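You operate a simulated robot arm through the tools that you are given. There is no shell and no other tool.

You are at the controls of a simulated robot arm. One attempt, no reset.

Task
Press the three rail pegs home, then oil the top of the rail.
Fine: dark cube on the pegs, then back; one pump stroke on the grey sponge, back in its tray after. A coat counts when it lies all over at full strength: go over it till it gets no stronger.
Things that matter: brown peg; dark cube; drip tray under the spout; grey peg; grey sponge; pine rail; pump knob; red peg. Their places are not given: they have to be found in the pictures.

Only the result counts: the job must be done as asked and must still hold three seconds after the hand-in. Knocking over, shifting, dropping, spilling or breaking anything else fails it.

Robot
A 6-joint arm with a two-finger gripper, fixed in place. Base frame: the origin is at the foot of the arm, x ahead of it, y to its left, z up; the work surface is at about z = 90. Readings come in cm, rad, newtons and seconds.
It reaches about 71.8 cm from its shoulder. Its first joint turns from -1.204 to 3.002 rad. Payload 3 kg.
Tool frame: the origin (TCP) is the grasp point; the fingertips stand 3 cm ahead of it; z points along the fingers, y is the line along which they close. Largest opening 9.6 cm; the body of the gripper starts 5.3 cm behind the TCP.
Orientation is that of the tool frame in the base frame, as [roll, pitch, yaw] about the fixed x, y, z axes, in that order (R = Rz(yaw) Ry(pitch) Rx(roll)). With the fingers straight down and closing along the base's y, the tool's x points along the base's -x, its y along +y and its z along -z.

Tools
- The arm moves only by the tool send_rows. Its argument "motion" is a list of rows, each an object of numbers (a shift or turn left out is 0, a gripper value left out holds the last): "tx", "ty", "tz": the shift along the base's x, y, z in units of 200 mm (1.0 is 200 mm); "ax", "ay", "az": the turn, a rotation vector about the base's x, y, z in units of 60 degrees (1.0 is 60 degrees). In form: [{"tx": .., "ty": .., "tz": .., "ax": .., "ay": .., "az": ..}, ...]. A call has 1 to 20 rows; each row is the pose to reach, as a shift and turn from the pose commanded when the call began. "fingers" is the closure, from 0 (fully open) to 1 (shut), set as the call begins (left out, the last holds). A call with a number of a shift or a turn outside -1 to 1 is refused whole. A row lasts 0.2 s, in which the tool goes at most 5 cm and 0.15 rad; a call with a longer step from one row to the next is refused whole, and so is a gripper value outside its range. A pose out of reach is approached as far as the arm can. The call stops where the force on the tool passes 40 N (or 10 N more than at its start, if that is more) or the arm is blocked; 0.2 s more then pass. Each finger travels about 15.3 cm/s and halts on what it meets, pressing with about 40 N; the grip force reading is that of the motor and also rises with nothing between the fingers. The clock runs only during rows and for 0.2 s after the last one: add rows that repeat a pose to give the fingers time. It gives the time, the measured TCP pose, the force on the tool (base axes), the opening and the grip force at its end, in the units of the frame above (readings bear some noise), with the torque about the TCP (base axes, N m) and any sound that the robot's microphone picked up.
- Cameras (640 x 400 px; columns grow to the right, rows downward): "scene" is fixed at [40.07, 49.99, 166.82]; the picture's right is [-1.00, -0.09, 0.00], its down [-0.05, 0.56, -0.82] and it looks along [0.07, -0.82, -0.57] (base axes); focal length 350 px, centre (320, 200). "wrist" rides on the gripper at [7.3, 2.3, -8.3] in the tool frame; the picture's right is [-0.29, 0.96, 0.00], its down [-0.66, -0.20, -0.72] and it looks along [-0.69, -0.21, 0.69] (tool axes); focal length 247 px, centre (320, 200).
- get_image(camera): a new picture of that camera. The clock stands still meanwhile.
- lift_body(by): slides the trunk up (or, below 0, down) by that many cm; the arm rides with it, the base frame stays. It gives what a move gives, with no picture.
- measure_at(camera, pixels): for up to 12 pixels [column, row] of the newest picture of that camera ("zoom" is the newest enlarged one), the place [x, y, z] in the base frame of the surface seen there, good to about 0.3 cm. The clock stands still meanwhile.
- close_up(camera, box): a new picture of the part [left, top, right, bottom] of that camera's present view, enlarged. The clock stands still meanwhile.
- finish_job(): hands the job in; it is judged then, once.

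Leave the gripper open and the arm clear of the work at the hand-in unless told otherwise.

The tools are called after "Call:" by a JSON object that holds its "op" and its "data". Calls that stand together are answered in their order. send_rows: Moves the arm, as the interface text tells. Its arguments: {"type":"object","properties":{"motion":{"type":"array"},"fingers":{"type":"number"}},"required":["motion"]} The other tools are called the same way: lift_body (by) slides the trunk up or down; get_image (camera) takes a picture; measure_at (camera, pixels) gives the place of the surface under pixels of a picture; close_up (camera, box) takes an enlarged picture of a part of a camera's view; finish_job () hands the job in.

At the start:

```text
clock: 0.0
position: [34.6, -38.47, 116.25]
orientation: [-3.141, 0.002, -3.141]
ft_force: [0.2, -0.3, -0.5]
ft_torque: [0.02, -0.03, 0.02]
finger_gap: 9.59
gripper_force: 0.0
trunk travel left (down, up): [-81.4, 12.6]
```

scene: 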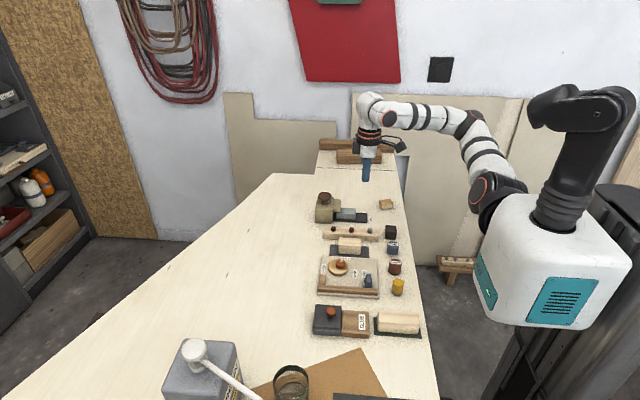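
wrist: 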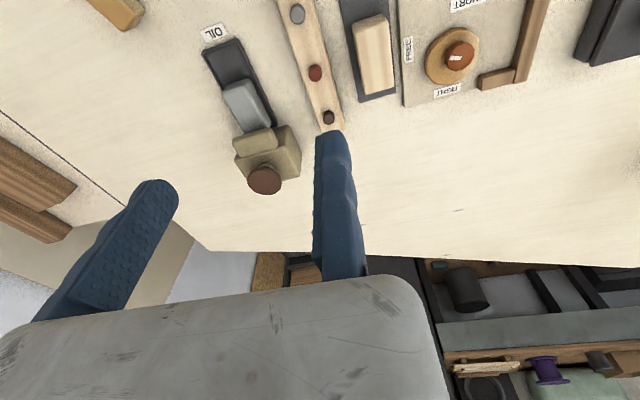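

I see the bench with the oil dispenser, the rail with pegs and several blocks. First I'll take enlarged pictures of the work area.

Call:
{"op": "close_up", "data": {"camera": "scene", "box": [300, 180, 420, 255]}}

Call:
{"op": "close_up", "data": {"camera": "scene", "box": [300, 240, 440, 345]}}

Call:
{"op": "close_up", "data": {"camera": "wrist", "box": [160, 0, 480, 200]}}

```text
5.33 times, centred on (360, 218) of scene
```

zoom: 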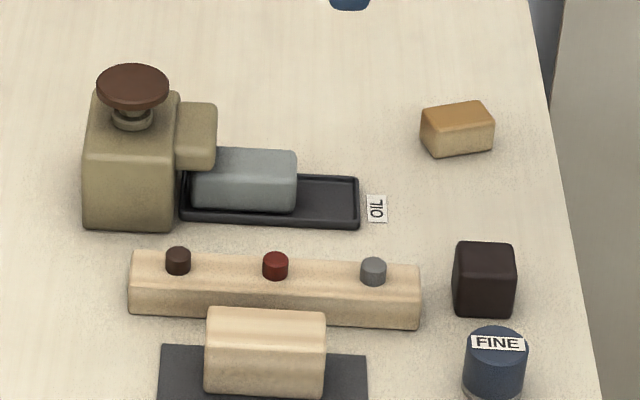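

```text
3.81 times, centred on (370, 292) of scene
```

zoom: 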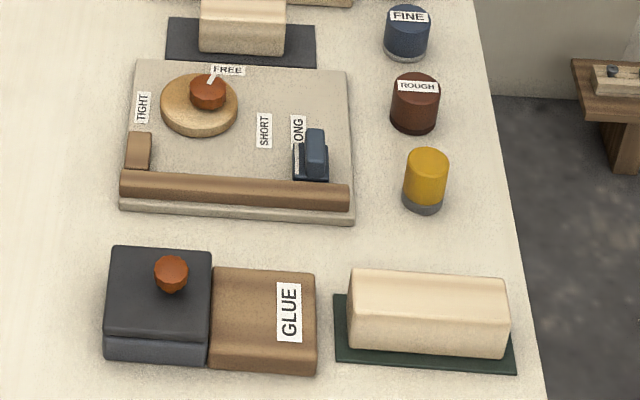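

```text
2.00 times, centred on (320, 100) of wrist
```

zoom: 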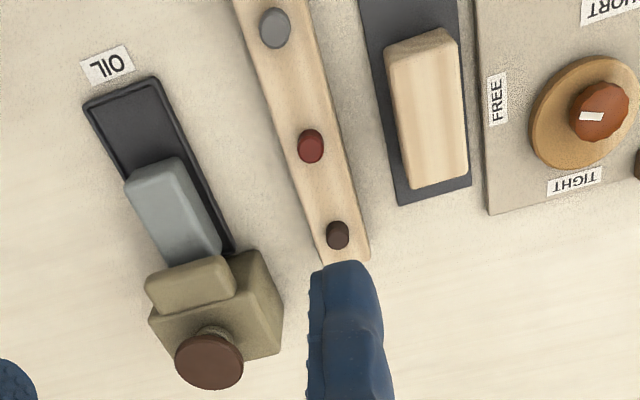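

The rail has brown, red and grey pegs; the dark cube stands at its right end in the scene view; the grey sponge lies in the drip tray. I'll enlarge that area again and measure.

Call:
{"op": "close_up", "data": {"camera": "scene", "box": [310, 185, 406, 245]}}

```text
6.67 times, centred on (358, 215) of scene
```

zoom: 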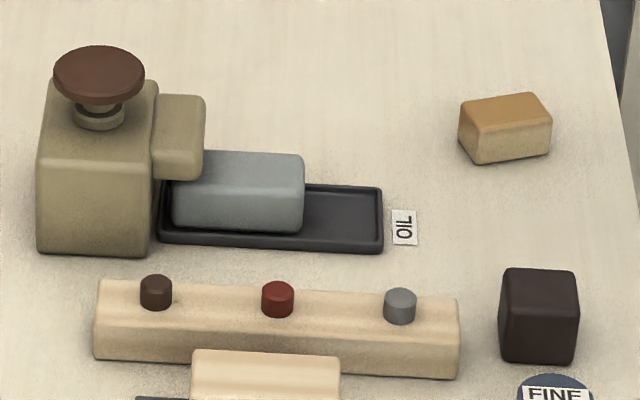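

I measure the knob, pegs, rail corners, cube and sponge in this enlarged picture.

Call:
{"op": "measure_at", "data": {"camera": "zoom", "pixels": [[98, 72], [156, 281], [278, 289], [400, 294], [103, 286], [455, 302], [98, 322], [455, 340], [540, 280], [537, 325], [510, 280], [570, 278]]}}

Call:
{"op": "measure_at", "data": {"camera": "zoom", "pixels": [[60, 75], [140, 75], [180, 110], [200, 105], [240, 165], [240, 208], [298, 160], [300, 200], [345, 215], [378, 190], [378, 245], [165, 240]]}}

Call:
{"op": "measure_at", "data": {"camera": "zoom", "pixels": [[220, 310], [340, 310], [120, 300], [185, 285], [310, 295], [430, 305], [500, 380], [350, 80], [500, 110], [60, 100], [140, 170], [200, 165]]}}

```text
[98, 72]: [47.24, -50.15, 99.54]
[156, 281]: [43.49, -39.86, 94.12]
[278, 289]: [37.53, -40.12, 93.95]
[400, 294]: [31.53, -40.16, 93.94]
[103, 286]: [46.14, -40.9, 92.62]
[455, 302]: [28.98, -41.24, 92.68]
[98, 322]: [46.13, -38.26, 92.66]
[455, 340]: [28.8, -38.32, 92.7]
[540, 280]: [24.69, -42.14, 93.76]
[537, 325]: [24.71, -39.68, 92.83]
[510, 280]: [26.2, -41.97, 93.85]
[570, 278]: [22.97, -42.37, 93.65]
```

```text
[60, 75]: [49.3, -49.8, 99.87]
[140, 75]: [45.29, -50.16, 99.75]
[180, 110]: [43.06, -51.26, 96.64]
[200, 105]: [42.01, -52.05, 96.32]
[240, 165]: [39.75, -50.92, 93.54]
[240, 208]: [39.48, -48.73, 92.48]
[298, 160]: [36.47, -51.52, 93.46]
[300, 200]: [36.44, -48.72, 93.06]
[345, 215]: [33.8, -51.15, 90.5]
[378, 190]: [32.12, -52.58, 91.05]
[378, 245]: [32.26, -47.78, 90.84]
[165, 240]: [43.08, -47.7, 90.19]
```

```text
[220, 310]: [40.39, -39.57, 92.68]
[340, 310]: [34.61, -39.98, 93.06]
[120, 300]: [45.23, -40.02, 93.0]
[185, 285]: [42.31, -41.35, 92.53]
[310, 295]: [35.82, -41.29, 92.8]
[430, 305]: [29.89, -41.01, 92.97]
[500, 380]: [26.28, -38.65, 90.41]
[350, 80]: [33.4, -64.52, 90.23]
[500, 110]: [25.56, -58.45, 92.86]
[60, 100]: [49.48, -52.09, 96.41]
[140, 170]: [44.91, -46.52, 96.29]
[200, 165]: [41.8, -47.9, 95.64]
```

The rail runs along x (about 28.9 to 46.2), with its top at z≈92.8. The pegs are at x≈43.5, 37.5 and 31.5, y≈-39.9, and stand about 1.3 cm proud. The cube is near (24.6, -41). I'll move above the cube for a closer wrist view.

Call:
{"op": "send_rows", "data": {"motion": [{"tx": -0.1, "ty": -0.025, "tz": -0.08}, {"tx": -0.2, "ty": -0.05, "tz": -0.16}, {"tx": -0.3, "ty": -0.075, "tz": -0.24}, {"tx": -0.4, "ty": -0.1, "tz": -0.32}, {"tx": -0.5, "ty": -0.125, "tz": -0.4}, {"tx": -0.5, "ty": -0.125, "tz": -0.4}], "fingers": 0}}

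Call:
{"op": "get_image", "data": {"camera": "wrist"}}

Call:
{"op": "get_image", "data": {"camera": "scene"}}

```text
clock: 1.4
position: [35.2, -37.45, 113.93]
orientation: [-3.139, 0.002, -3.141]
ft_force: [-0.8, 0.6, 0.7]
ft_torque: [0.01, 0.03, -0.02]
finger_gap: 9.56
gripper_force: 0.2
out of reach, approached as far as the arm can: row 1, 2, 3, 4, 5, 6
trunk travel left (down, up): [-81.4, 12.6]
```

```text
taken
```

wrist: 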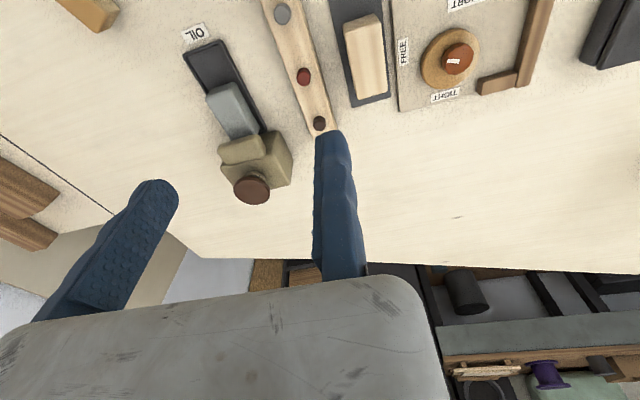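

```text
taken
```

scene: 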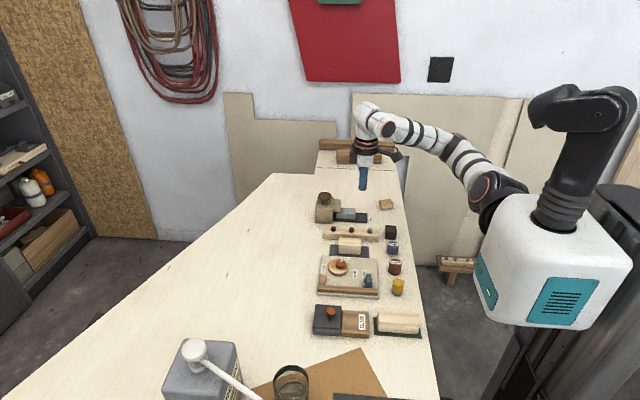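

The arm could not get there at this height. I measure where the shoulder and arm parts are to see how to use the trunk.

Call:
{"op": "measure_at", "data": {"camera": "scene", "pixels": [[490, 195], [485, 215], [555, 220], [510, 260], [478, 185], [430, 143], [388, 128], [362, 120], [363, 180], [575, 110], [595, 100], [365, 155]]}}

```text
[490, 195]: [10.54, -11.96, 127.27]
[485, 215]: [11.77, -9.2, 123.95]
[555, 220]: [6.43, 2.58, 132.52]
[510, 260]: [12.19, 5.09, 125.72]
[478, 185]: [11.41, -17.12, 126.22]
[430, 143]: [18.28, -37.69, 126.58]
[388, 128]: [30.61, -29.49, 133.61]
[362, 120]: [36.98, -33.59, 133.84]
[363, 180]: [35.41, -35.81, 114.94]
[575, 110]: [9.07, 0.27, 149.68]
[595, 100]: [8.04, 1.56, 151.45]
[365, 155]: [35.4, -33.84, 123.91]
```

The shoulder sits near (10, -12, 126), so the trunk height matters. I'll lower the trunk 8 cm; the fingertips stay at about z 103, clear of everything. Then I'll check the pose.

Call:
{"op": "lift_body", "data": {"by": -8}}

```text
clock: 2.6
position: [35.32, -37.45, 105.95]
orientation: [3.141, 0.002, -3.142]
ft_force: [-0.1, 0.1, 0.2]
ft_torque: [0.01, 0.0, -0.02]
finger_gap: 9.6
gripper_force: 0.0
trunk travel left (down, up): [-73.4, 20.6]
```

Trunk is down and the TCP is at z 105.95. I'll test a small step toward the cube (x -2 cm only).

Call:
{"op": "send_rows", "data": {"motion": [{"tx": -0.05}, {"tx": -0.1}, {"tx": -0.1}]}}

```text
clock: 3.4
position: [35.31, -37.48, 105.94]
orientation: [3.141, 0.003, -3.141]
ft_force: [0.4, 0.9, -0.4]
ft_torque: [0.0, 0.01, -0.01]
finger_gap: 9.63
gripper_force: 0.1
out of reach, approached as far as the arm can: row 1, 2, 3
trunk travel left (down, up): [-73.4, 20.6]
```

x cannot go lower from here. I'll look closely at the arm's posture.

Call:
{"op": "close_up", "data": {"camera": "scene", "box": [340, 80, 628, 260]}}

```text
2.22 times, centred on (484, 170) of scene
```

zoom: 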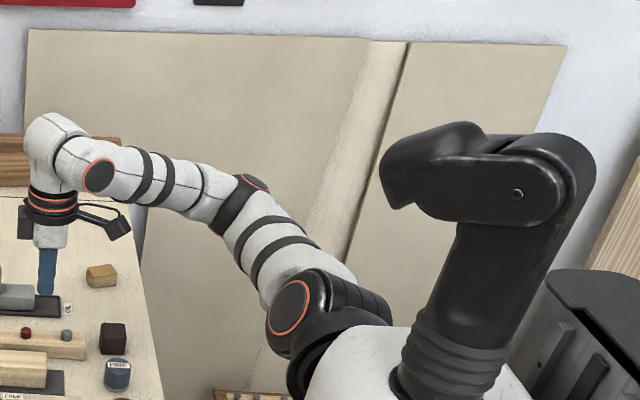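

Call:
{"op": "measure_at", "data": {"camera": "zoom", "pixels": [[290, 308], [310, 350], [350, 300], [270, 240], [255, 182], [215, 195], [165, 175], [98, 176], [50, 140], [45, 175], [50, 205], [115, 220]]}}

```text
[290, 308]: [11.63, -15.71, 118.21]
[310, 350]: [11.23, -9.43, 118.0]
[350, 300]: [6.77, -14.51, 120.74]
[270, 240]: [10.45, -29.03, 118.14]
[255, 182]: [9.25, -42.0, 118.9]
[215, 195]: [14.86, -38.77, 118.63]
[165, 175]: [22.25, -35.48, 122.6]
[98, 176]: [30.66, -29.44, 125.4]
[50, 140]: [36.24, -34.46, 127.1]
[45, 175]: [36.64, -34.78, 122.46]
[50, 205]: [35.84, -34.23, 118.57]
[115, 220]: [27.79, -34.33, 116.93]
```

The upper arm points along -y, with the elbow sharply folded at about (10, -42). I'll probe other directions: z down 3 cm, then x +3 cm, as separate calls.

Call:
{"op": "send_rows", "data": {"motion": [{"tz": -0.05}, {"tz": -0.1}, {"tz": -0.15}, {"tz": -0.15}]}}

Call:
{"op": "send_rows", "data": {"motion": [{"tx": 0.05}, {"tx": 0.1}, {"tx": 0.15}, {"tx": 0.15}]}}

Call:
{"op": "send_rows", "data": {"motion": [{"ty": -0.05}, {"ty": -0.1}, {"ty": -0.15}, {"ty": -0.15}]}}

```text
clock: 4.4
position: [35.74, -36.67, 103.24]
orientation: [-3.14, 0.0, -3.141]
ft_force: [0.1, -1.2, -0.5]
ft_torque: [-0.01, 0.01, -0.01]
finger_gap: 9.59
gripper_force: 0.1
out of reach, approached as far as the arm can: row 2, 3, 4
trunk travel left (down, up): [-73.4, 20.6]
```

```text
clock: 5.4
position: [36.72, -37.2, 102.4]
orientation: [3.142, 0.003, 3.14]
ft_force: [0.2, 0.8, 0.6]
ft_torque: [0.01, -0.03, -0.02]
finger_gap: 9.58
gripper_force: 0.1
out of reach, approached as far as the arm can: row 1, 2, 3, 4
trunk travel left (down, up): [-73.4, 20.6]
```

```text
clock: 6.4
position: [36.02, -40.83, 102.44]
orientation: [3.127, -0.016, -3.138]
ft_force: [-1.0, 0.4, 0.6]
ft_torque: [-0.03, -0.04, -0.01]
finger_gap: 9.61
gripper_force: 0.0
out of reach, approached as far as the arm can: row 1, 2, 3, 4
trunk travel left (down, up): [-73.4, 20.6]
```

Going down relative to the trunk pushes the arm outward. I'll raise the hand 10 cm relative to the trunk and try again from there.

Call:
{"op": "send_rows", "data": {"motion": [{"tz": 0.1}, {"tz": 0.2}, {"tz": 0.3}, {"tz": 0.4}, {"tz": 0.5}, {"tz": 0.5}]}}

Call:
{"op": "send_rows", "data": {"motion": [{"tx": -0.05}, {"tx": -0.1}, {"tx": -0.15}, {"tx": -0.2}, {"tx": -0.2}]}}

```text
clock: 7.8
position: [33.97, -40.38, 110.13]
orientation: [-3.141, 0.001, 3.141]
ft_force: [1.2, 0.6, 0.8]
ft_torque: [0.03, 0.01, 0.02]
finger_gap: 9.59
gripper_force: 0.2
out of reach, approached as far as the arm can: row 1, 2, 3, 4, 5, 6
trunk travel left (down, up): [-73.4, 20.6]
```

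```text
clock: 9.0
position: [32.87, -39.43, 111.53]
orientation: [3.141, 0.001, 3.14]
ft_force: [-0.3, 0.3, -0.3]
ft_torque: [-0.03, 0.0, 0.0]
finger_gap: 9.6
gripper_force: 0.1
out of reach, approached as far as the arm can: row 1, 2, 3, 4, 5
trunk travel left (down, up): [-73.4, 20.6]
```

The limit behaviour is unclear. I'll send a single zero row to find out whether the stored command itself is out of reach.

Call:
{"op": "send_rows", "data": {"motion": [{"tx": 0.0}, {"tx": 0.0}]}}

```text
clock: 9.6
position: [32.9, -39.36, 111.61]
orientation: [-3.141, 0.002, 3.14]
ft_force: [-0.6, -0.1, -0.1]
ft_torque: [-0.03, 0.01, -0.01]
finger_gap: 9.6
gripper_force: 0.1
trunk travel left (down, up): [-73.4, 20.6]
```

The stored command equals the reached pose. All positions so far seem to lie on one plane, as if a joint were at its limit. I'll test a larger move in +x.

Call:
{"op": "send_rows", "data": {"motion": [{"tx": 0.1}, {"tx": 0.2}, {"tx": 0.3}, {"tx": 0.4}, {"tx": 0.4}]}}

```text
clock: 10.8
position: [40.66, -39.26, 111.87]
orientation: [3.141, 0.002, -3.141]
ft_force: [-1.0, 0.0, -0.1]
ft_torque: [-0.03, -0.03, 0.0]
finger_gap: 9.6
gripper_force: 0.2
out of reach, approached as far as the arm can: row 1, 2
trunk travel left (down, up): [-73.4, 20.6]
```

The +8 cm move was reached, so the limit is one-sided: low x needs the hand higher relative to the trunk. I'll raise the hand 12 cm, then lower the trunk 15 cm.

Call:
{"op": "send_rows", "data": {"motion": [{"tz": 0.1}, {"tz": 0.2}, {"tz": 0.3}, {"tz": 0.4}, {"tz": 0.5}, {"tz": 0.6}, {"tz": 0.6}]}}

Call:
{"op": "lift_body", "data": {"by": -15}}

Call:
{"op": "get_image", "data": {"camera": "scene"}}

```text
clock: 12.4
position: [38.0, -41.34, 120.99]
orientation: [-3.141, 0.002, -3.14]
ft_force: [0.1, 0.8, -0.6]
ft_torque: [0.02, 0.0, 0.02]
finger_gap: 9.6
gripper_force: 0.0
out of reach, approached as far as the arm can: row 2, 3, 4, 5, 6, 7
trunk travel left (down, up): [-73.4, 20.6]
```

```text
clock: 14.1
position: [38.05, -41.28, 106.03]
orientation: [3.141, 0.002, 3.141]
ft_force: [-0.5, 0.3, -0.5]
ft_torque: [-0.02, 0.02, 0.0]
finger_gap: 9.61
gripper_force: 0.1
trunk travel left (down, up): [-58.4, 35.6]
```

```text
taken
```

scene: 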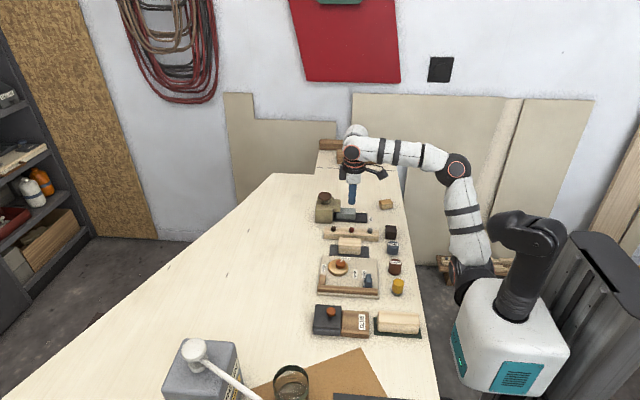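

The elbow is now up and the arm looks better placed. I'll try moving slowly toward x≈30.

Call:
{"op": "send_rows", "data": {"motion": [{"tx": -0.05}, {"tx": -0.1}, {"tx": -0.15}, {"tx": -0.2}, {"tx": -0.25}, {"tx": -0.3}, {"tx": -0.35}, {"tx": -0.4}, {"tx": -0.4}]}}

```text
clock: 16.1
position: [30.08, -41.22, 105.93]
orientation: [-3.141, 0.002, 3.141]
ft_force: [0.7, 0.3, -0.1]
ft_torque: [0.02, 0.0, -0.02]
finger_gap: 9.59
gripper_force: 0.0
trunk travel left (down, up): [-58.4, 35.6]
```

No flags this time. I'll continue to x≈24.6 and take a wrist picture.

Call:
{"op": "send_rows", "data": {"motion": [{"tx": -0.05}, {"tx": -0.1}, {"tx": -0.15}, {"tx": -0.2}, {"tx": -0.25}, {"tx": -0.275}, {"tx": -0.275}]}}

Call:
{"op": "get_image", "data": {"camera": "wrist"}}

Call:
{"op": "get_image", "data": {"camera": "scene"}}

```text
clock: 17.7
position: [25.88, -40.73, 106.94]
orientation: [-3.141, 0.002, -3.141]
ft_force: [-0.2, 0.3, -0.6]
ft_torque: [0.0, 0.01, 0.02]
finger_gap: 9.62
gripper_force: 0.0
out of reach, approached as far as the arm can: row 4, 5, 6, 7
trunk travel left (down, up): [-58.4, 35.6]
```

```text
taken
```

wrist: 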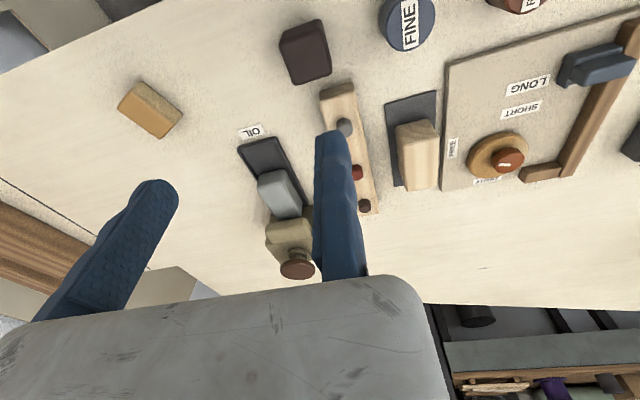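

```text
taken
```

scene: 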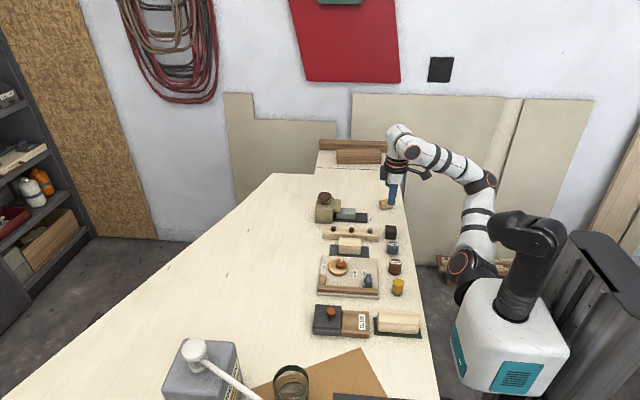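

I'm near the cube, again at the limit, so more trunk lowering is needed. First I'll enlarge the wrist view around the cube and rail and measure.

Call:
{"op": "close_up", "data": {"camera": "wrist", "box": [230, 0, 422, 120]}}

```text
3.33 times, centred on (326, 60) of wrist
```

zoom: 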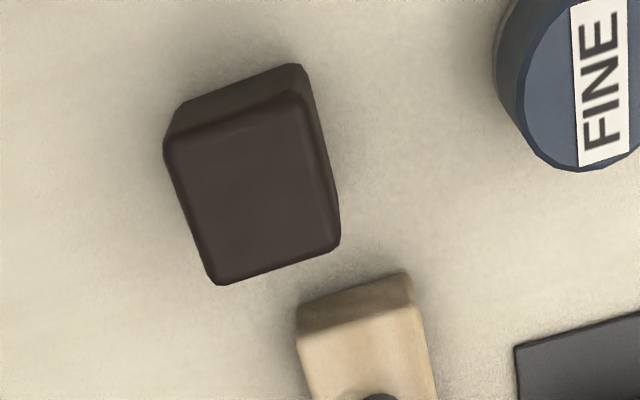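

I measure the cube's top corners and edges, and the rail's near end.

Call:
{"op": "measure_at", "data": {"camera": "zoom", "pixels": [[176, 150], [298, 102], [332, 240], [218, 276], [255, 195], [190, 108], [298, 70], [300, 340], [418, 310], [310, 320], [410, 280], [190, 210]]}}

```text
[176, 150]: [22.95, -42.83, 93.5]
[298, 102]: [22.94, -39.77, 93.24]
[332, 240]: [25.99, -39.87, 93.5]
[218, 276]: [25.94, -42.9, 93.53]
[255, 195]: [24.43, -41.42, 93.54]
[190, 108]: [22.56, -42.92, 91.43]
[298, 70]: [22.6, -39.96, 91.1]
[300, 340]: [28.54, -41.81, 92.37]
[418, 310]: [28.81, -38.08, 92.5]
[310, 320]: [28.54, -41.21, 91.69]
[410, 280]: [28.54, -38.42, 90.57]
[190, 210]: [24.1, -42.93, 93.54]
```

Cube: centre about (24.45, -41.35), side 3.5, aligned with the axes, top at 93.5. I measure the FINE can next to it to check finger room.

Call:
{"op": "measure_at", "data": {"camera": "zoom", "pixels": [[505, 60], [530, 80], [540, 155], [580, 165], [500, 30], [570, 90], [560, 140]]}}

```text
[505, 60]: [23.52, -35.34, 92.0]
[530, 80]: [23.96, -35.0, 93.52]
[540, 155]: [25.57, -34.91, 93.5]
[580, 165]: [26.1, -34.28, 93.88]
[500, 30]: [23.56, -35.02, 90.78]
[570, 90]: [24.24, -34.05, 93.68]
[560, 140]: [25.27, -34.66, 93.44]
```

There's enough room with a partly closed gripper. Now I'll raise the hand 10 cm and then lower the trunk 12 cm.

Call:
{"op": "send_rows", "data": {"motion": [{"tz": 0.08}, {"tz": 0.16}, {"tz": 0.24}, {"tz": 0.32}, {"tz": 0.4}, {"tz": 0.5}, {"tz": 0.5}], "fingers": 0.42}}

Call:
{"op": "lift_body", "data": {"by": -12}}

Call:
{"op": "get_image", "data": {"camera": "scene"}}

```text
clock: 19.3
position: [25.75, -41.2, 116.49]
orientation: [3.14, 0.002, 3.141]
ft_force: [0.1, -0.7, 0.3]
ft_torque: [0.0, 0.01, -0.04]
finger_gap: 5.57
gripper_force: 0.0
out of reach, approached as far as the arm can: row 6, 7
trunk travel left (down, up): [-58.4, 35.6]
```

```text
clock: 20.8
position: [25.67, -41.28, 104.56]
orientation: [-3.141, 0.001, 3.14]
ft_force: [-0.1, 0.5, -0.1]
ft_torque: [0.03, -0.01, 0.0]
finger_gap: 5.56
gripper_force: 0.0
trunk travel left (down, up): [-46.4, 47.6]
```

```text
taken
```

scene: 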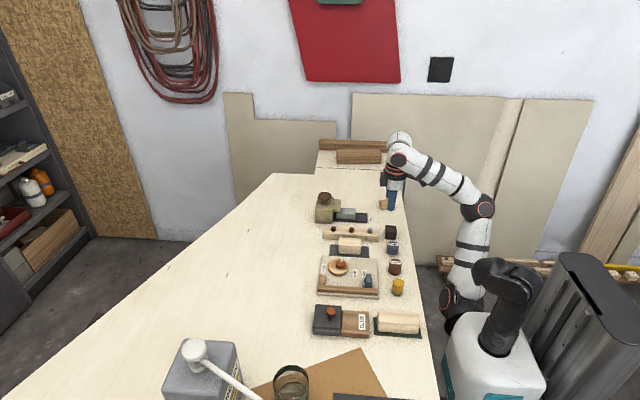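

The hand is above the cube at z 104.6. I'll lower the trunk 6 cm (fingertips to about 95.6, above the 93.5 top), then align over the cube centre.

Call:
{"op": "lift_body", "data": {"by": -6}}

Call:
{"op": "send_rows", "data": {"motion": [{"tx": -0.03}, {"tx": -0.06}, {"tx": -0.06}, {"tx": -0.06}]}}

Call:
{"op": "get_image", "data": {"camera": "wrist"}}

Call:
{"op": "get_image", "data": {"camera": "scene"}}

```text
clock: 21.8
position: [25.75, -41.16, 98.51]
orientation: [3.141, 0.001, -3.141]
ft_force: [0.4, -0.7, 0.5]
ft_torque: [0.01, 0.03, 0.03]
finger_gap: 5.58
gripper_force: 0.1
trunk travel left (down, up): [-40.4, 53.6]
```

```text
clock: 22.8
position: [24.7, -41.02, 98.24]
orientation: [-3.141, 0.005, -3.14]
ft_force: [-0.1, 0.0, -0.9]
ft_torque: [-0.01, 0.01, -0.03]
finger_gap: 5.58
gripper_force: 0.1
out of reach, approached as far as the arm can: row 2, 3, 4
trunk travel left (down, up): [-40.4, 53.6]
```

```text
taken
```

wrist: 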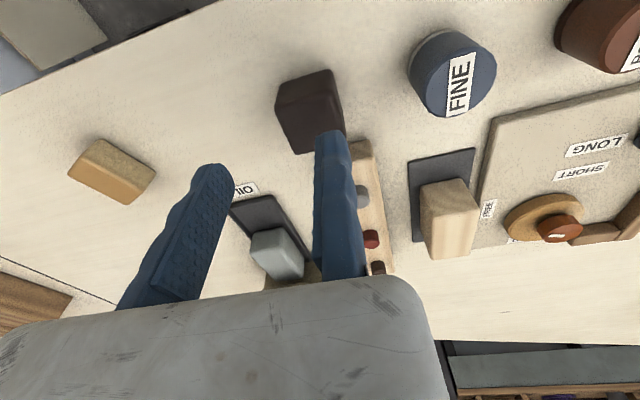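

```text
taken
```

scene: 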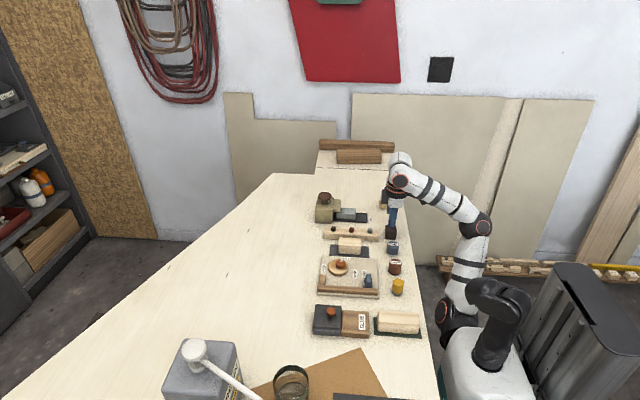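

I'm at (24.7, -41.0, 98.2) and the cube centre is (24.45, -41.35). I'll go down slowly with a small y correction, fingers straddling the cube.

Call:
{"op": "send_rows", "data": {"motion": [{"ty": -0.015, "tz": -0.03}, {"ty": -0.016, "tz": -0.06}, {"ty": -0.016, "tz": -0.09}, {"ty": -0.016, "tz": -0.12}, {"ty": -0.016, "tz": -0.15}, {"ty": -0.016, "tz": -0.175}, {"ty": -0.016, "tz": -0.175}]}}

Call:
{"op": "get_image", "data": {"camera": "wrist"}}

```text
clock: 23.8
position: [24.6, -41.41, 96.35]
orientation: [-3.129, 0.015, 3.131]
ft_force: [3.6, 0.8, 23.9]
ft_torque: [0.13, 0.0, 0.03]
finger_gap: 5.57
gripper_force: 0.1
trunk travel left (down, up): [-40.4, 53.6]
stopped in row 4: the force on the tool passed its limit at 52 N (the readings are from after the stop); the commanded pose is now the measured one
```

```text
taken
```

wrist: 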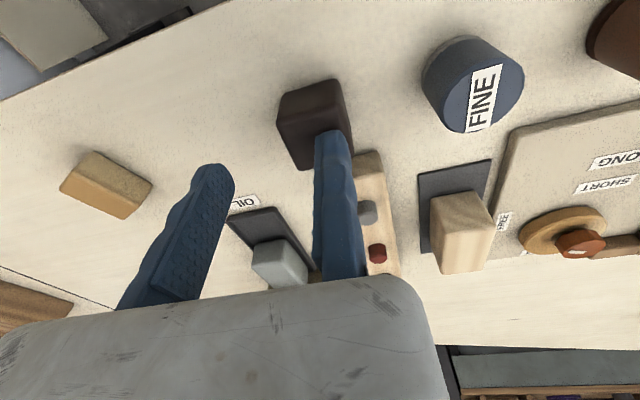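

It touched at z 96.35: a fingertip landed on the cube's top (93.4). In the wrist picture the right finger at (330,150) covers the cube's edge. I'll measure the fingertips.

Call:
{"op": "measure_at", "data": {"camera": "wrist", "pixels": [[330, 140], [320, 170], [348, 170], [335, 200], [213, 172], [200, 200], [225, 190], [180, 250], [340, 260], [312, 100], [300, 85], [318, 130]]}}

Call:
{"op": "close_up", "data": {"camera": "wrist", "box": [150, 50, 406, 210]}}

Call:
{"op": "close_up", "data": {"camera": "scene", "box": [350, 180, 430, 250]}}

```text
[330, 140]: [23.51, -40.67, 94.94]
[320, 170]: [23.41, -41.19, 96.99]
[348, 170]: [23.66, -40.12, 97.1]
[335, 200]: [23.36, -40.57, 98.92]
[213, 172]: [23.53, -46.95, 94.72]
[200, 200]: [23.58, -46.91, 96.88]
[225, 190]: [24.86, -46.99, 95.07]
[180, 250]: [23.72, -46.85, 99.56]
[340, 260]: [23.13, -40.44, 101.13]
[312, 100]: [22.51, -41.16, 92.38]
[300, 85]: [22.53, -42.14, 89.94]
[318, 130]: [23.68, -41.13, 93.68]
```

```text
2.50 times, centred on (278, 130) of wrist
```

zoom: 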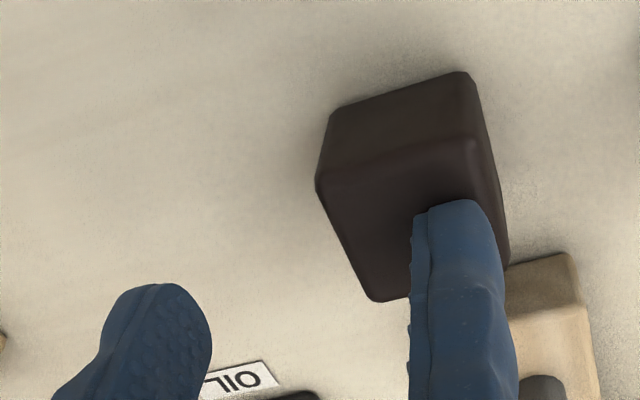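

```text
5.71 times, centred on (390, 215) of scene
```

zoom: 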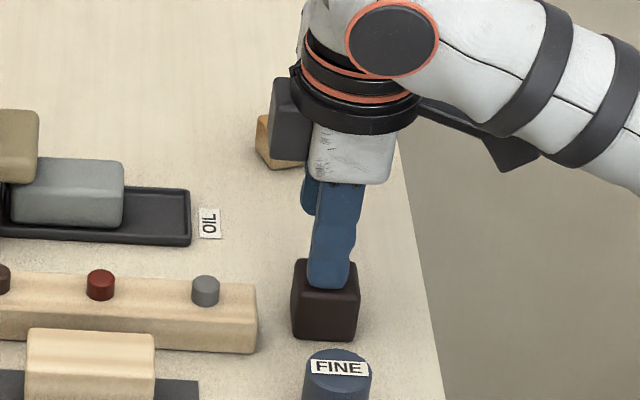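

The measured finger faces are: right inner y≈-41.2, left inner y≈-46.9. So the pads' real middle is about y -44, not the TCP reading of -41.4; the right finger doesn't seem to move with the opening. I'll back off upward and check this in pictures.

Call:
{"op": "send_rows", "data": {"motion": [{"tz": 0.05}, {"tz": 0.1}, {"tz": 0.1}]}}

Call:
{"op": "get_image", "data": {"camera": "wrist"}}

```text
clock: 24.6
position: [24.82, -41.62, 98.2]
orientation: [-3.133, 0.012, 3.135]
ft_force: [-0.1, -0.1, 0.3]
ft_torque: [0.0, 0.03, 0.0]
finger_gap: 5.59
gripper_force: 0.1
trunk travel left (down, up): [-40.4, 53.6]
```

```text
taken
```

wrist: 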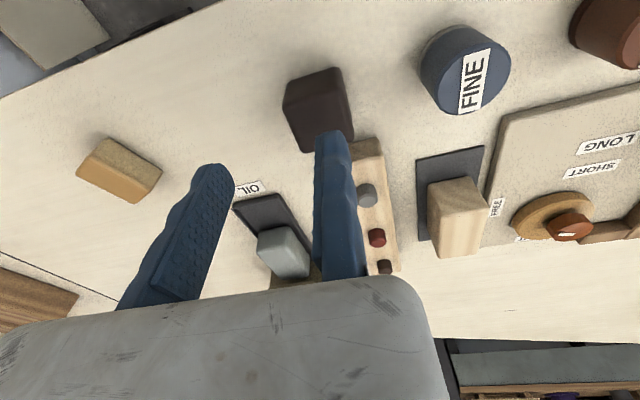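

I measure the fingers and the cube once more from this picture.

Call:
{"op": "measure_at", "data": {"camera": "wrist", "pixels": [[318, 150], [318, 200], [318, 240], [345, 150], [352, 200], [235, 190], [222, 220], [205, 260], [200, 175], [290, 105], [345, 100], [320, 90]]}}

```text
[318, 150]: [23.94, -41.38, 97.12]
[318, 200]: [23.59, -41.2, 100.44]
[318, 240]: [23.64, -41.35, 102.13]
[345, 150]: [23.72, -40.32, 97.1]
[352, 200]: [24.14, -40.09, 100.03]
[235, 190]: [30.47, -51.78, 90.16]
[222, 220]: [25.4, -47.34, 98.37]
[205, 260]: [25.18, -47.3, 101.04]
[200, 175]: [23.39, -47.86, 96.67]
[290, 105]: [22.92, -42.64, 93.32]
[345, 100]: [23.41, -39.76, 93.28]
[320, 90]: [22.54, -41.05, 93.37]
```

Confirmed: the right (+y) finger's inner face sits at about TCP y +0.2, and only the left finger moves with the opening. To straddle the cube (y -43.1 to -39.6) I need TCP y≈-39.65. I'll shift there at the current height and level the tool.

Call:
{"op": "send_rows", "data": {"motion": [{"ty": 0.03, "ax": 0.004, "ay": 0.006, "az": 0.003}, {"ty": 0.06, "ax": 0.008, "ay": 0.0115, "az": 0.006}, {"ty": 0.098, "tx": -0.01, "ax": 0.008, "ay": 0.0115, "az": 0.006}, {"ty": 0.098, "tx": -0.01, "ax": 0.008, "ay": 0.0115, "az": 0.006}]}}

Call:
{"op": "get_image", "data": {"camera": "wrist"}}

```text
clock: 25.6
position: [24.36, -39.76, 98.17]
orientation: [3.14, 0.0, 3.139]
ft_force: [0.1, -0.4, -0.1]
ft_torque: [0.0, -0.02, 0.0]
finger_gap: 5.55
gripper_force: 0.0
trunk travel left (down, up): [-40.4, 53.6]
```

```text
taken
```

wrist: 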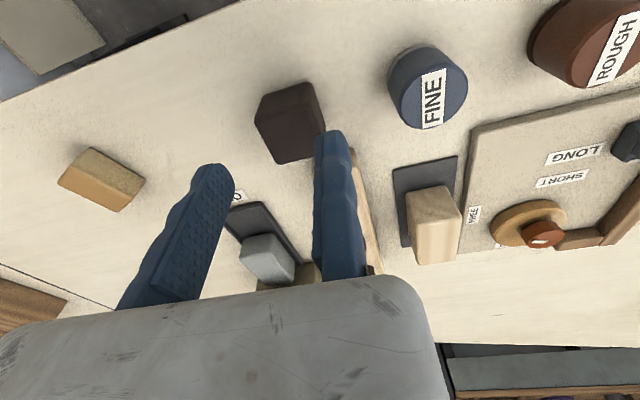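

Call:
{"op": "measure_at", "data": {"camera": "wrist", "pixels": [[318, 150], [318, 200], [345, 150], [222, 220], [205, 260], [262, 110], [315, 95], [322, 125], [290, 100], [280, 155], [305, 150]]}}

Call:
{"op": "close_up", "data": {"camera": "wrist", "box": [230, 70, 358, 150]}}

```text
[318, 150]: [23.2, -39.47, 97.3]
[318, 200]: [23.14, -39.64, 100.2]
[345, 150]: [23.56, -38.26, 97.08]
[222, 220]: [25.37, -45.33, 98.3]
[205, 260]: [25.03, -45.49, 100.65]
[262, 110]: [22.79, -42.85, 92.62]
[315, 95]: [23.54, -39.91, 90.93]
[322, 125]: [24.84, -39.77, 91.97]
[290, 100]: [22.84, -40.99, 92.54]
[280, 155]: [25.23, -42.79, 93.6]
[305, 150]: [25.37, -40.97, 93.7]
```

```text
5.00 times, centred on (294, 110) of wrist
```

zoom: 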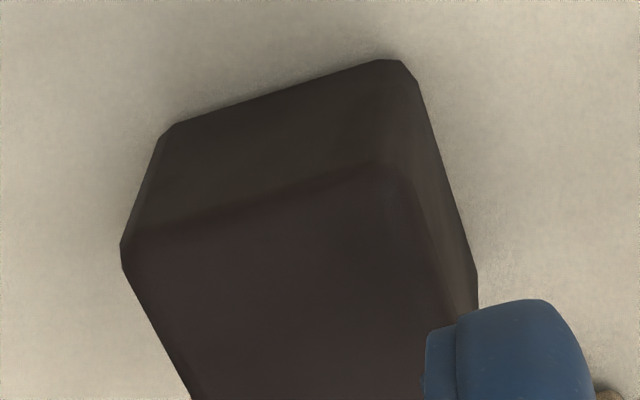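

There's about 0.15 cm clearance at the right finger. I'll shift 0.2 cm more in +y and then go down to z≈94.5.

Call:
{"op": "send_rows", "data": {"motion": [{"ty": 0.01}, {"ty": 0.01, "tz": -0.03}, {"ty": 0.01, "tz": -0.06}, {"ty": 0.01, "tz": -0.09}, {"ty": 0.01, "tz": -0.12}, {"ty": 0.01, "tz": -0.15}, {"ty": 0.01, "tz": -0.18}, {"ty": 0.01, "tz": -0.18}]}}

Call:
{"op": "get_image", "data": {"camera": "wrist"}}

```text
clock: 27.4
position: [24.58, -39.39, 94.73]
orientation: [-3.141, -0.001, 3.141]
ft_force: [0.2, -0.4, -0.1]
ft_torque: [-0.02, 0.0, -0.01]
finger_gap: 5.57
gripper_force: 0.0
out of reach, approached as far as the arm can: row 1
trunk travel left (down, up): [-40.4, 53.6]
```

```text
taken
```

wrist: 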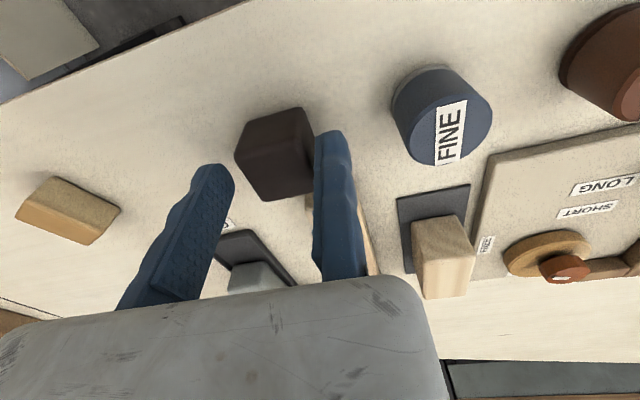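

The cube is between the fingers. I'll nudge the fixed finger 0.25 cm toward the cube, then close.

Call:
{"op": "send_rows", "data": {"motion": [{"ty": -0.0125}, {"ty": -0.0125}]}}

Call:
{"op": "send_rows", "data": {"motion": [{"tx": 0}, {"tx": 0}, {"tx": 0}, {"tx": 0}], "fingers": 1}}

Call:
{"op": "get_image", "data": {"camera": "wrist"}}

```text
clock: 28.0
position: [24.49, -39.61, 94.8]
orientation: [3.14, 0.0, 3.141]
ft_force: [0.9, 0.0, -0.4]
ft_torque: [0.01, 0.0, 0.02]
finger_gap: 5.55
gripper_force: 0.1
trunk travel left (down, up): [-40.4, 53.6]
```

```text
clock: 29.0
position: [24.57, -39.66, 94.79]
orientation: [3.14, 0.001, 3.14]
ft_force: [0.6, 0.2, 1.1]
ft_torque: [-0.01, 0.01, 0.01]
finger_gap: 3.48
gripper_force: 39.8
trunk travel left (down, up): [-40.4, 53.6]
```

```text
taken
```

wrist: 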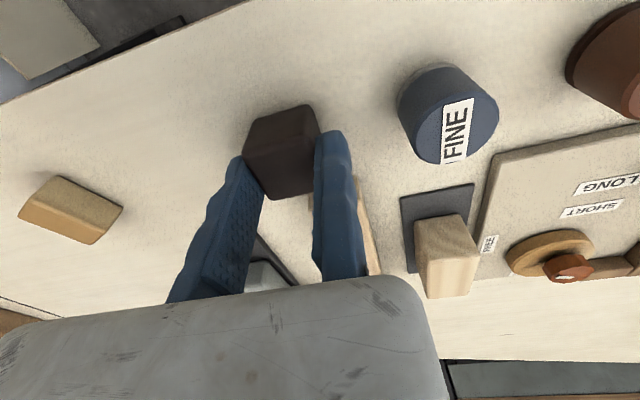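

Gripped (gap 3.48, 40 N). I'll measure the cube in the grip to get its offset to the TCP.

Call:
{"op": "close_up", "data": {"camera": "wrist", "box": [230, 90, 358, 210]}}

Call:
{"op": "measure_at", "data": {"camera": "wrist", "pixels": [[250, 145], [312, 135], [260, 122], [305, 112], [280, 125], [285, 170], [275, 195], [312, 185], [318, 170], [345, 165]]}}

```text
3.33 times, centred on (294, 150) of wrist
```

zoom: 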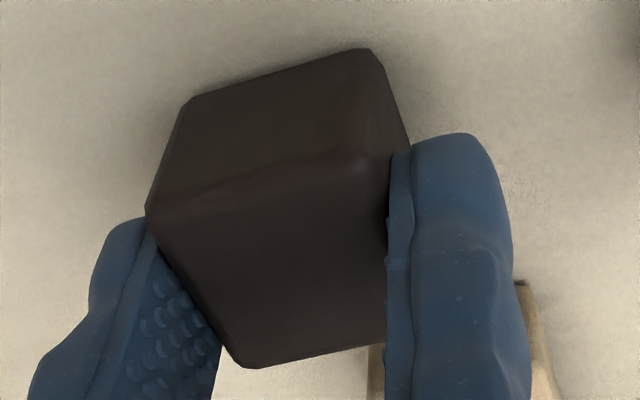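

```text
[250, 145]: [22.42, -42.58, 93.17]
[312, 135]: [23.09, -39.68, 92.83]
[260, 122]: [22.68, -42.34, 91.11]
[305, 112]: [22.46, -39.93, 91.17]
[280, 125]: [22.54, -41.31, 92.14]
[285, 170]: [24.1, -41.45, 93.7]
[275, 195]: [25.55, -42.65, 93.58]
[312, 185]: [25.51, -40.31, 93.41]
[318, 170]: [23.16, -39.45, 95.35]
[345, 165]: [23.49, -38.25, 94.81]
```

The cube's centre sits about (-0.2, -1.6) from the TCP, with its bottom 4.8 below. I'll lift it by raising the trunk 11 cm, which also suits the pegs.

Call:
{"op": "lift_body", "data": {"by": 11}}

Call:
{"op": "send_rows", "data": {"motion": [{"tx": 0.04, "ty": 0.01}, {"tx": 0.09, "ty": 0.02}, {"tx": 0.14, "ty": 0.03}, {"tx": 0.19, "ty": 0.04}, {"tx": 0.24, "ty": 0.05}, {"tx": 0.29, "ty": 0.06}, {"tx": 0.34, "ty": 0.065}, {"tx": 0.3565, "ty": 0.066}, {"tx": 0.3565, "ty": 0.066}]}}

Call:
{"op": "get_image", "data": {"camera": "wrist"}}

Call:
{"op": "get_image", "data": {"camera": "scene"}}

```text
clock: 30.4
position: [24.55, -39.64, 105.82]
orientation: [3.139, -0.001, 3.139]
ft_force: [-0.6, 0.4, -0.4]
ft_torque: [-0.01, 0.01, 0.01]
finger_gap: 3.5
gripper_force: 39.8
trunk travel left (down, up): [-51.4, 42.6]
```

```text
clock: 32.4
position: [30.72, -39.45, 104.59]
orientation: [3.14, 0.0, 3.141]
ft_force: [0.2, -0.6, 0.0]
ft_torque: [0.0, 0.03, -0.03]
finger_gap: 3.48
gripper_force: 40.0
out of reach, approached as far as the arm can: row 5, 6, 7, 8, 9
trunk travel left (down, up): [-51.4, 42.6]
```

```text
taken
```

wrist: 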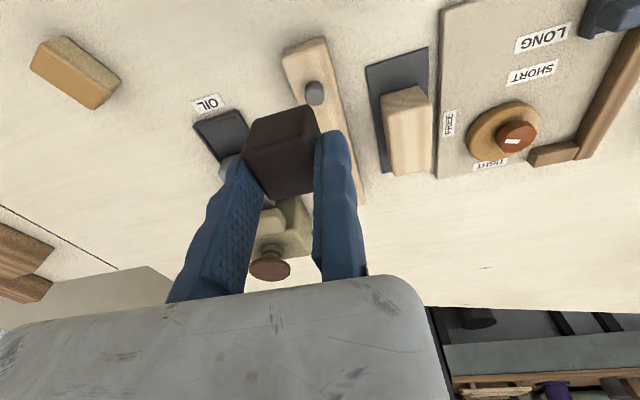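

```text
taken
```

scene: 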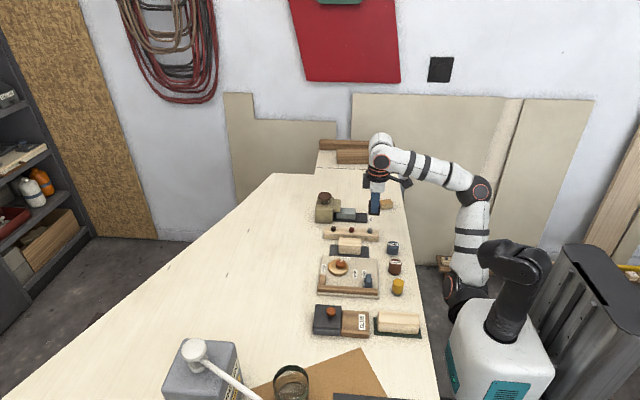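

It's slightly too high for this trunk position. I'll go down 2 cm (cube bottom 97.8, pegs 94.2) and then over the grey peg.

Call:
{"op": "send_rows", "data": {"motion": [{"tz": -0.05}, {"tz": -0.1}, {"tz": -0.1, "tx": 0.02, "ty": 0.02}, {"tz": -0.1, "tx": 0.049, "ty": 0.04}, {"tz": -0.1, "tx": 0.049, "ty": 0.0575}, {"tz": -0.1, "tx": 0.049, "ty": 0.0575}]}}

Call:
{"op": "get_image", "data": {"camera": "wrist"}}

Call:
{"op": "close_up", "data": {"camera": "scene", "box": [310, 180, 422, 250]}}

```text
clock: 33.8
position: [31.68, -38.08, 102.69]
orientation: [3.14, 0.001, 3.14]
ft_force: [-1.0, 0.7, -1.1]
ft_torque: [-0.01, 0.01, -0.01]
finger_gap: 3.46
gripper_force: 40.1
trunk travel left (down, up): [-51.4, 42.6]
```

```text
taken
```

wrist: 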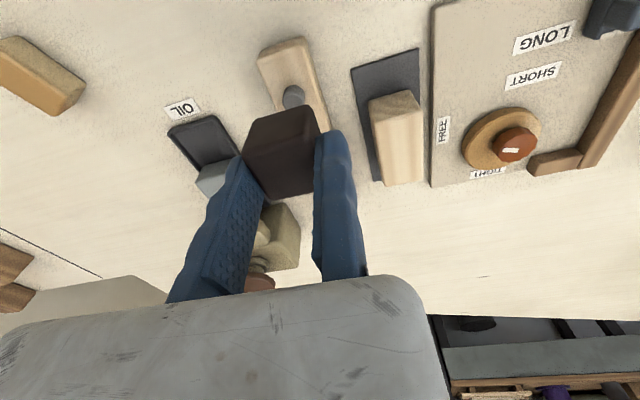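

```text
5.71 times, centred on (366, 215) of scene
```

zoom: 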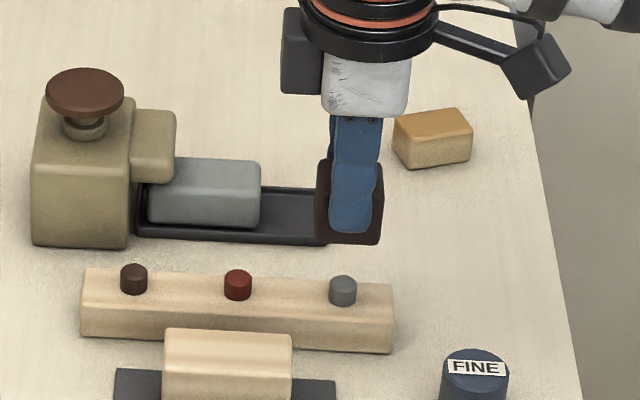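

The cube is over the grey peg region. I'll verify with measurements: peg top at (292,94), rail edges, cube edges.

Call:
{"op": "measure_at", "data": {"camera": "wrist", "pixels": [[292, 95], [284, 97], [300, 97], [262, 65], [305, 50], [265, 80], [310, 70], [250, 130], [308, 118], [275, 190], [310, 180], [280, 150]]}}

```text
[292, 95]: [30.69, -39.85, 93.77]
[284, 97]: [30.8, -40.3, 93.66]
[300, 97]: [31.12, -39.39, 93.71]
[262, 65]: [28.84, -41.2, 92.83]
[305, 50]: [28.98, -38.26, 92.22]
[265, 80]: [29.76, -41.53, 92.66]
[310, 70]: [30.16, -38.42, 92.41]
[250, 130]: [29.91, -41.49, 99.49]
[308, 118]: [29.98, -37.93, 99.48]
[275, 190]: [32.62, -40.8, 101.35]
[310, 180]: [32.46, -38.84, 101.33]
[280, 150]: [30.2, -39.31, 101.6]
```

Cube centre ≈(31.55, -39.7), peg ≈(31.5, -39.85): aligned. I'll go down to just above contact (TCP z 99.3), then press slowly.

Call:
{"op": "send_rows", "data": {"motion": [{"tz": -0.05, "ty": -0.004}, {"tz": -0.1, "ty": -0.004}, {"tz": -0.14, "ty": -0.004}, {"tz": -0.17, "ty": -0.004}, {"tz": -0.17, "ty": -0.004}]}}

Call:
{"op": "send_rows", "data": {"motion": [{"tz": -0.01}, {"tz": -0.02}, {"tz": -0.03}, {"tz": -0.04}, {"tz": -0.05}, {"tz": -0.06}, {"tz": -0.07}, {"tz": -0.08}, {"tz": -0.09}, {"tz": -0.1}, {"tz": -0.11}, {"tz": -0.12}]}}

```text
clock: 35.0
position: [31.84, -38.01, 99.26]
orientation: [3.14, 0.0, -3.141]
ft_force: [-0.1, 0.2, 0.0]
ft_torque: [0.04, 0.02, 0.03]
finger_gap: 3.5
gripper_force: 39.3
trunk travel left (down, up): [-51.4, 42.6]
```

```text
clock: 37.6
position: [31.72, -38.07, 97.01]
orientation: [-3.138, 0.004, 3.139]
ft_force: [5.6, -7.3, 29.8]
ft_torque: [-0.76, -0.21, 0.09]
finger_gap: 3.5
gripper_force: 40.1
trunk travel left (down, up): [-51.4, 42.6]
```

z 97.0 with 30 N up: probably on the rail. I'll press slightly more to check that it's bottomed.

Call:
{"op": "send_rows", "data": {"motion": [{"tz": -0.01}, {"tz": -0.02}, {"tz": -0.03}, {"tz": -0.03}]}}

Call:
{"op": "get_image", "data": {"camera": "wrist"}}

Call:
{"op": "close_up", "data": {"camera": "scene", "box": [310, 180, 422, 250]}}

```text
clock: 38.6
position: [31.7, -38.02, 96.46]
orientation: [-3.14, 0.002, 3.14]
ft_force: [0.1, -8.7, 28.9]
ft_torque: [-0.78, 0.02, -0.01]
finger_gap: 3.51
gripper_force: 40.2
trunk travel left (down, up): [-51.4, 42.6]
```

```text
taken
```

wrist: 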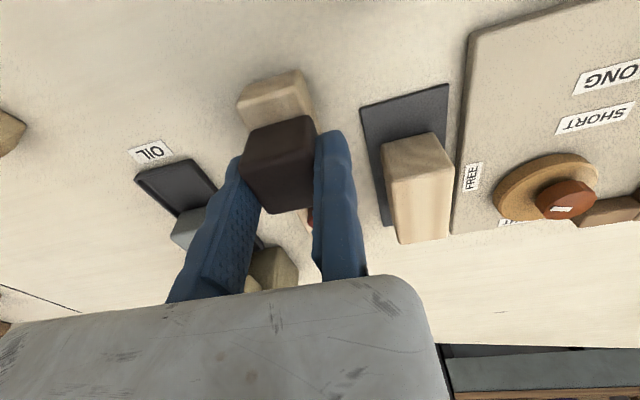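

```text
5.71 times, centred on (366, 215) of scene
```

zoom: 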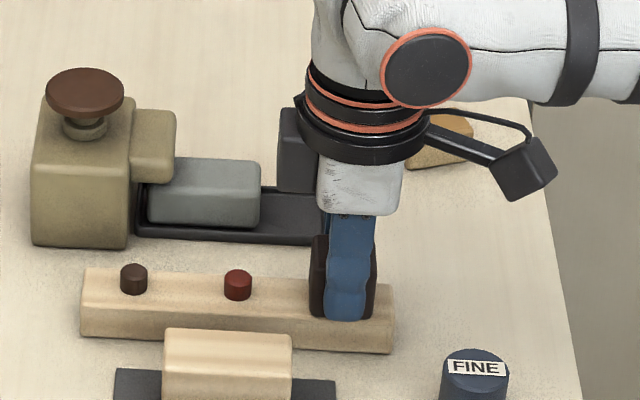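

The force held at about 30 N while the TCP sank, so the cube is slipping up in the grip. I'll measure the cube top to see whether it's resting on the rail (top would be ≈96.2).

Call:
{"op": "measure_at", "data": {"camera": "wrist", "pixels": [[255, 155], [280, 145], [305, 140], [265, 185], [300, 200], [285, 175], [250, 165], [247, 100], [300, 85], [285, 130], [265, 140], [310, 120]]}}

```text
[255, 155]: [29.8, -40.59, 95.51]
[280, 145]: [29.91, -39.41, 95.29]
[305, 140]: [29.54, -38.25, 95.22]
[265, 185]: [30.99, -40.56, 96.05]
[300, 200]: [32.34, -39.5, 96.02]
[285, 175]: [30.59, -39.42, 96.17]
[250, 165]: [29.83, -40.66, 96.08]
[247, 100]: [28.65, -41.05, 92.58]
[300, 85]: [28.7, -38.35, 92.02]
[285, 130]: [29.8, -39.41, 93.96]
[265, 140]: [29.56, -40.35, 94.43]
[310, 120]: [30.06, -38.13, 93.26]
```

The cube's top is at 96.1, so its bottom (≈92.6) rests on the rail and the grey peg should be flush. I'll raise 4 cm and look.

Call:
{"op": "send_rows", "data": {"motion": [{"tz": 0.04}, {"tz": 0.08}, {"tz": 0.14}, {"tz": 0.2}, {"tz": 0.2}]}}

Call:
{"op": "get_image", "data": {"camera": "wrist"}}

Call:
{"op": "close_up", "data": {"camera": "scene", "box": [310, 180, 422, 250]}}

```text
clock: 39.8
position: [31.8, -38.14, 100.43]
orientation: [3.139, -0.003, 3.14]
ft_force: [1.3, 0.5, -0.6]
ft_torque: [0.02, -0.01, -0.01]
finger_gap: 3.47
gripper_force: 40.5
trunk travel left (down, up): [-51.4, 42.6]
```

```text
taken
```

wrist: 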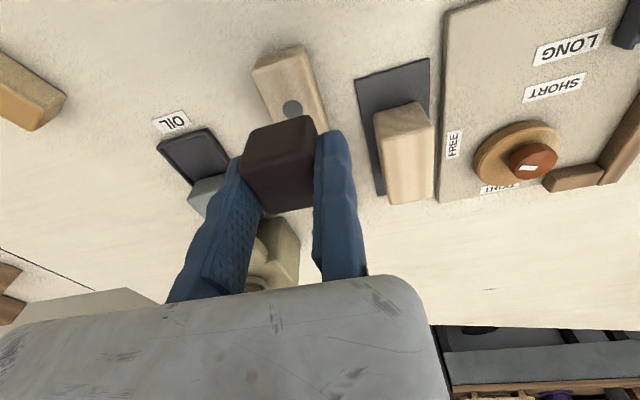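

```text
5.71 times, centred on (366, 215) of scene
```

zoom: 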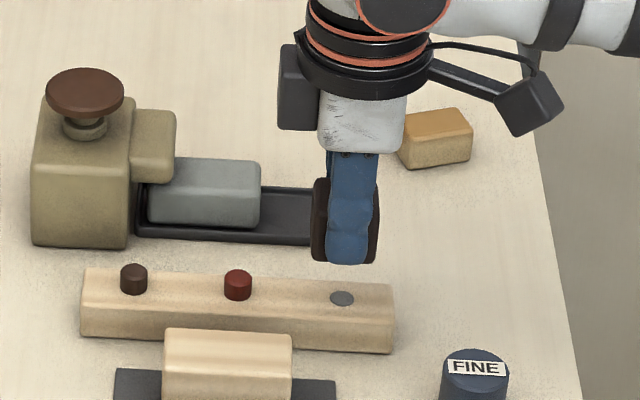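

The grey peg is flush. Next is the red peg. I'll raise the trunk 8 cm, then bring the hand down while shifting x to 37.7.

Call:
{"op": "lift_body", "data": {"by": 8}}

Call:
{"op": "send_rows", "data": {"motion": [{"tz": -0.08}, {"tz": -0.16}, {"tz": -0.24}, {"tz": -0.32}, {"tz": -0.38}, {"tz": -0.38, "tx": 0.05}, {"tz": -0.38, "tx": 0.1}, {"tz": -0.38, "tx": 0.15}, {"tz": -0.38, "tx": 0.2}, {"tz": -0.38, "tx": 0.25}, {"tz": -0.38, "tx": 0.297}, {"tz": -0.38, "tx": 0.297}]}}

Call:
{"op": "get_image", "data": {"camera": "wrist"}}

Call:
{"op": "close_up", "data": {"camera": "scene", "box": [310, 180, 422, 250]}}

```text
clock: 41.0
position: [31.84, -38.27, 108.29]
orientation: [3.138, 0.001, 3.141]
ft_force: [0.8, -0.7, -0.1]
ft_torque: [-0.02, 0.01, 0.01]
finger_gap: 3.49
gripper_force: 39.8
trunk travel left (down, up): [-59.4, 34.6]
```

```text
clock: 43.6
position: [37.75, -38.22, 100.71]
orientation: [3.139, -0.001, -3.141]
ft_force: [-0.2, 0.5, 0.5]
ft_torque: [-0.01, -0.01, 0.02]
finger_gap: 3.49
gripper_force: 40.0
trunk travel left (down, up): [-59.4, 34.6]
```

```text
taken
```

wrist: 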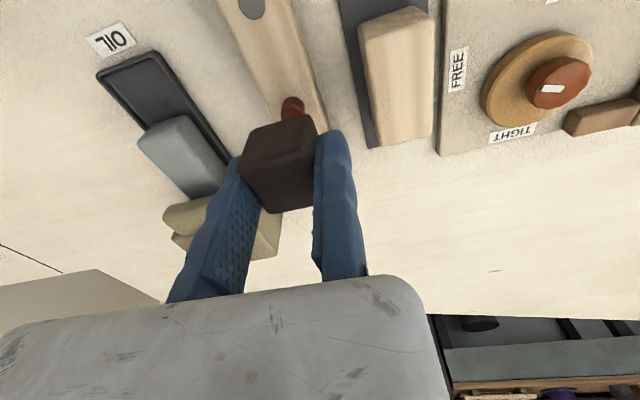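

```text
5.71 times, centred on (366, 215) of scene
```

zoom: 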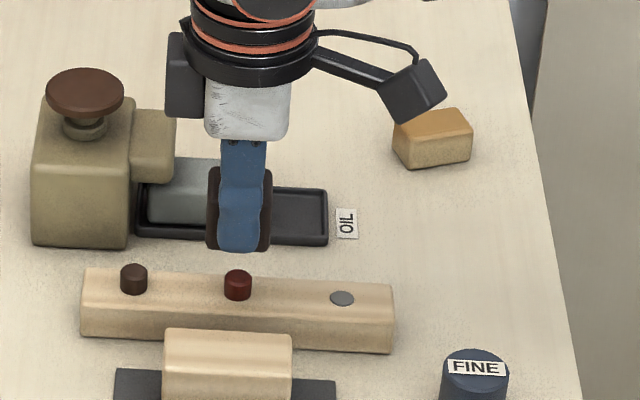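

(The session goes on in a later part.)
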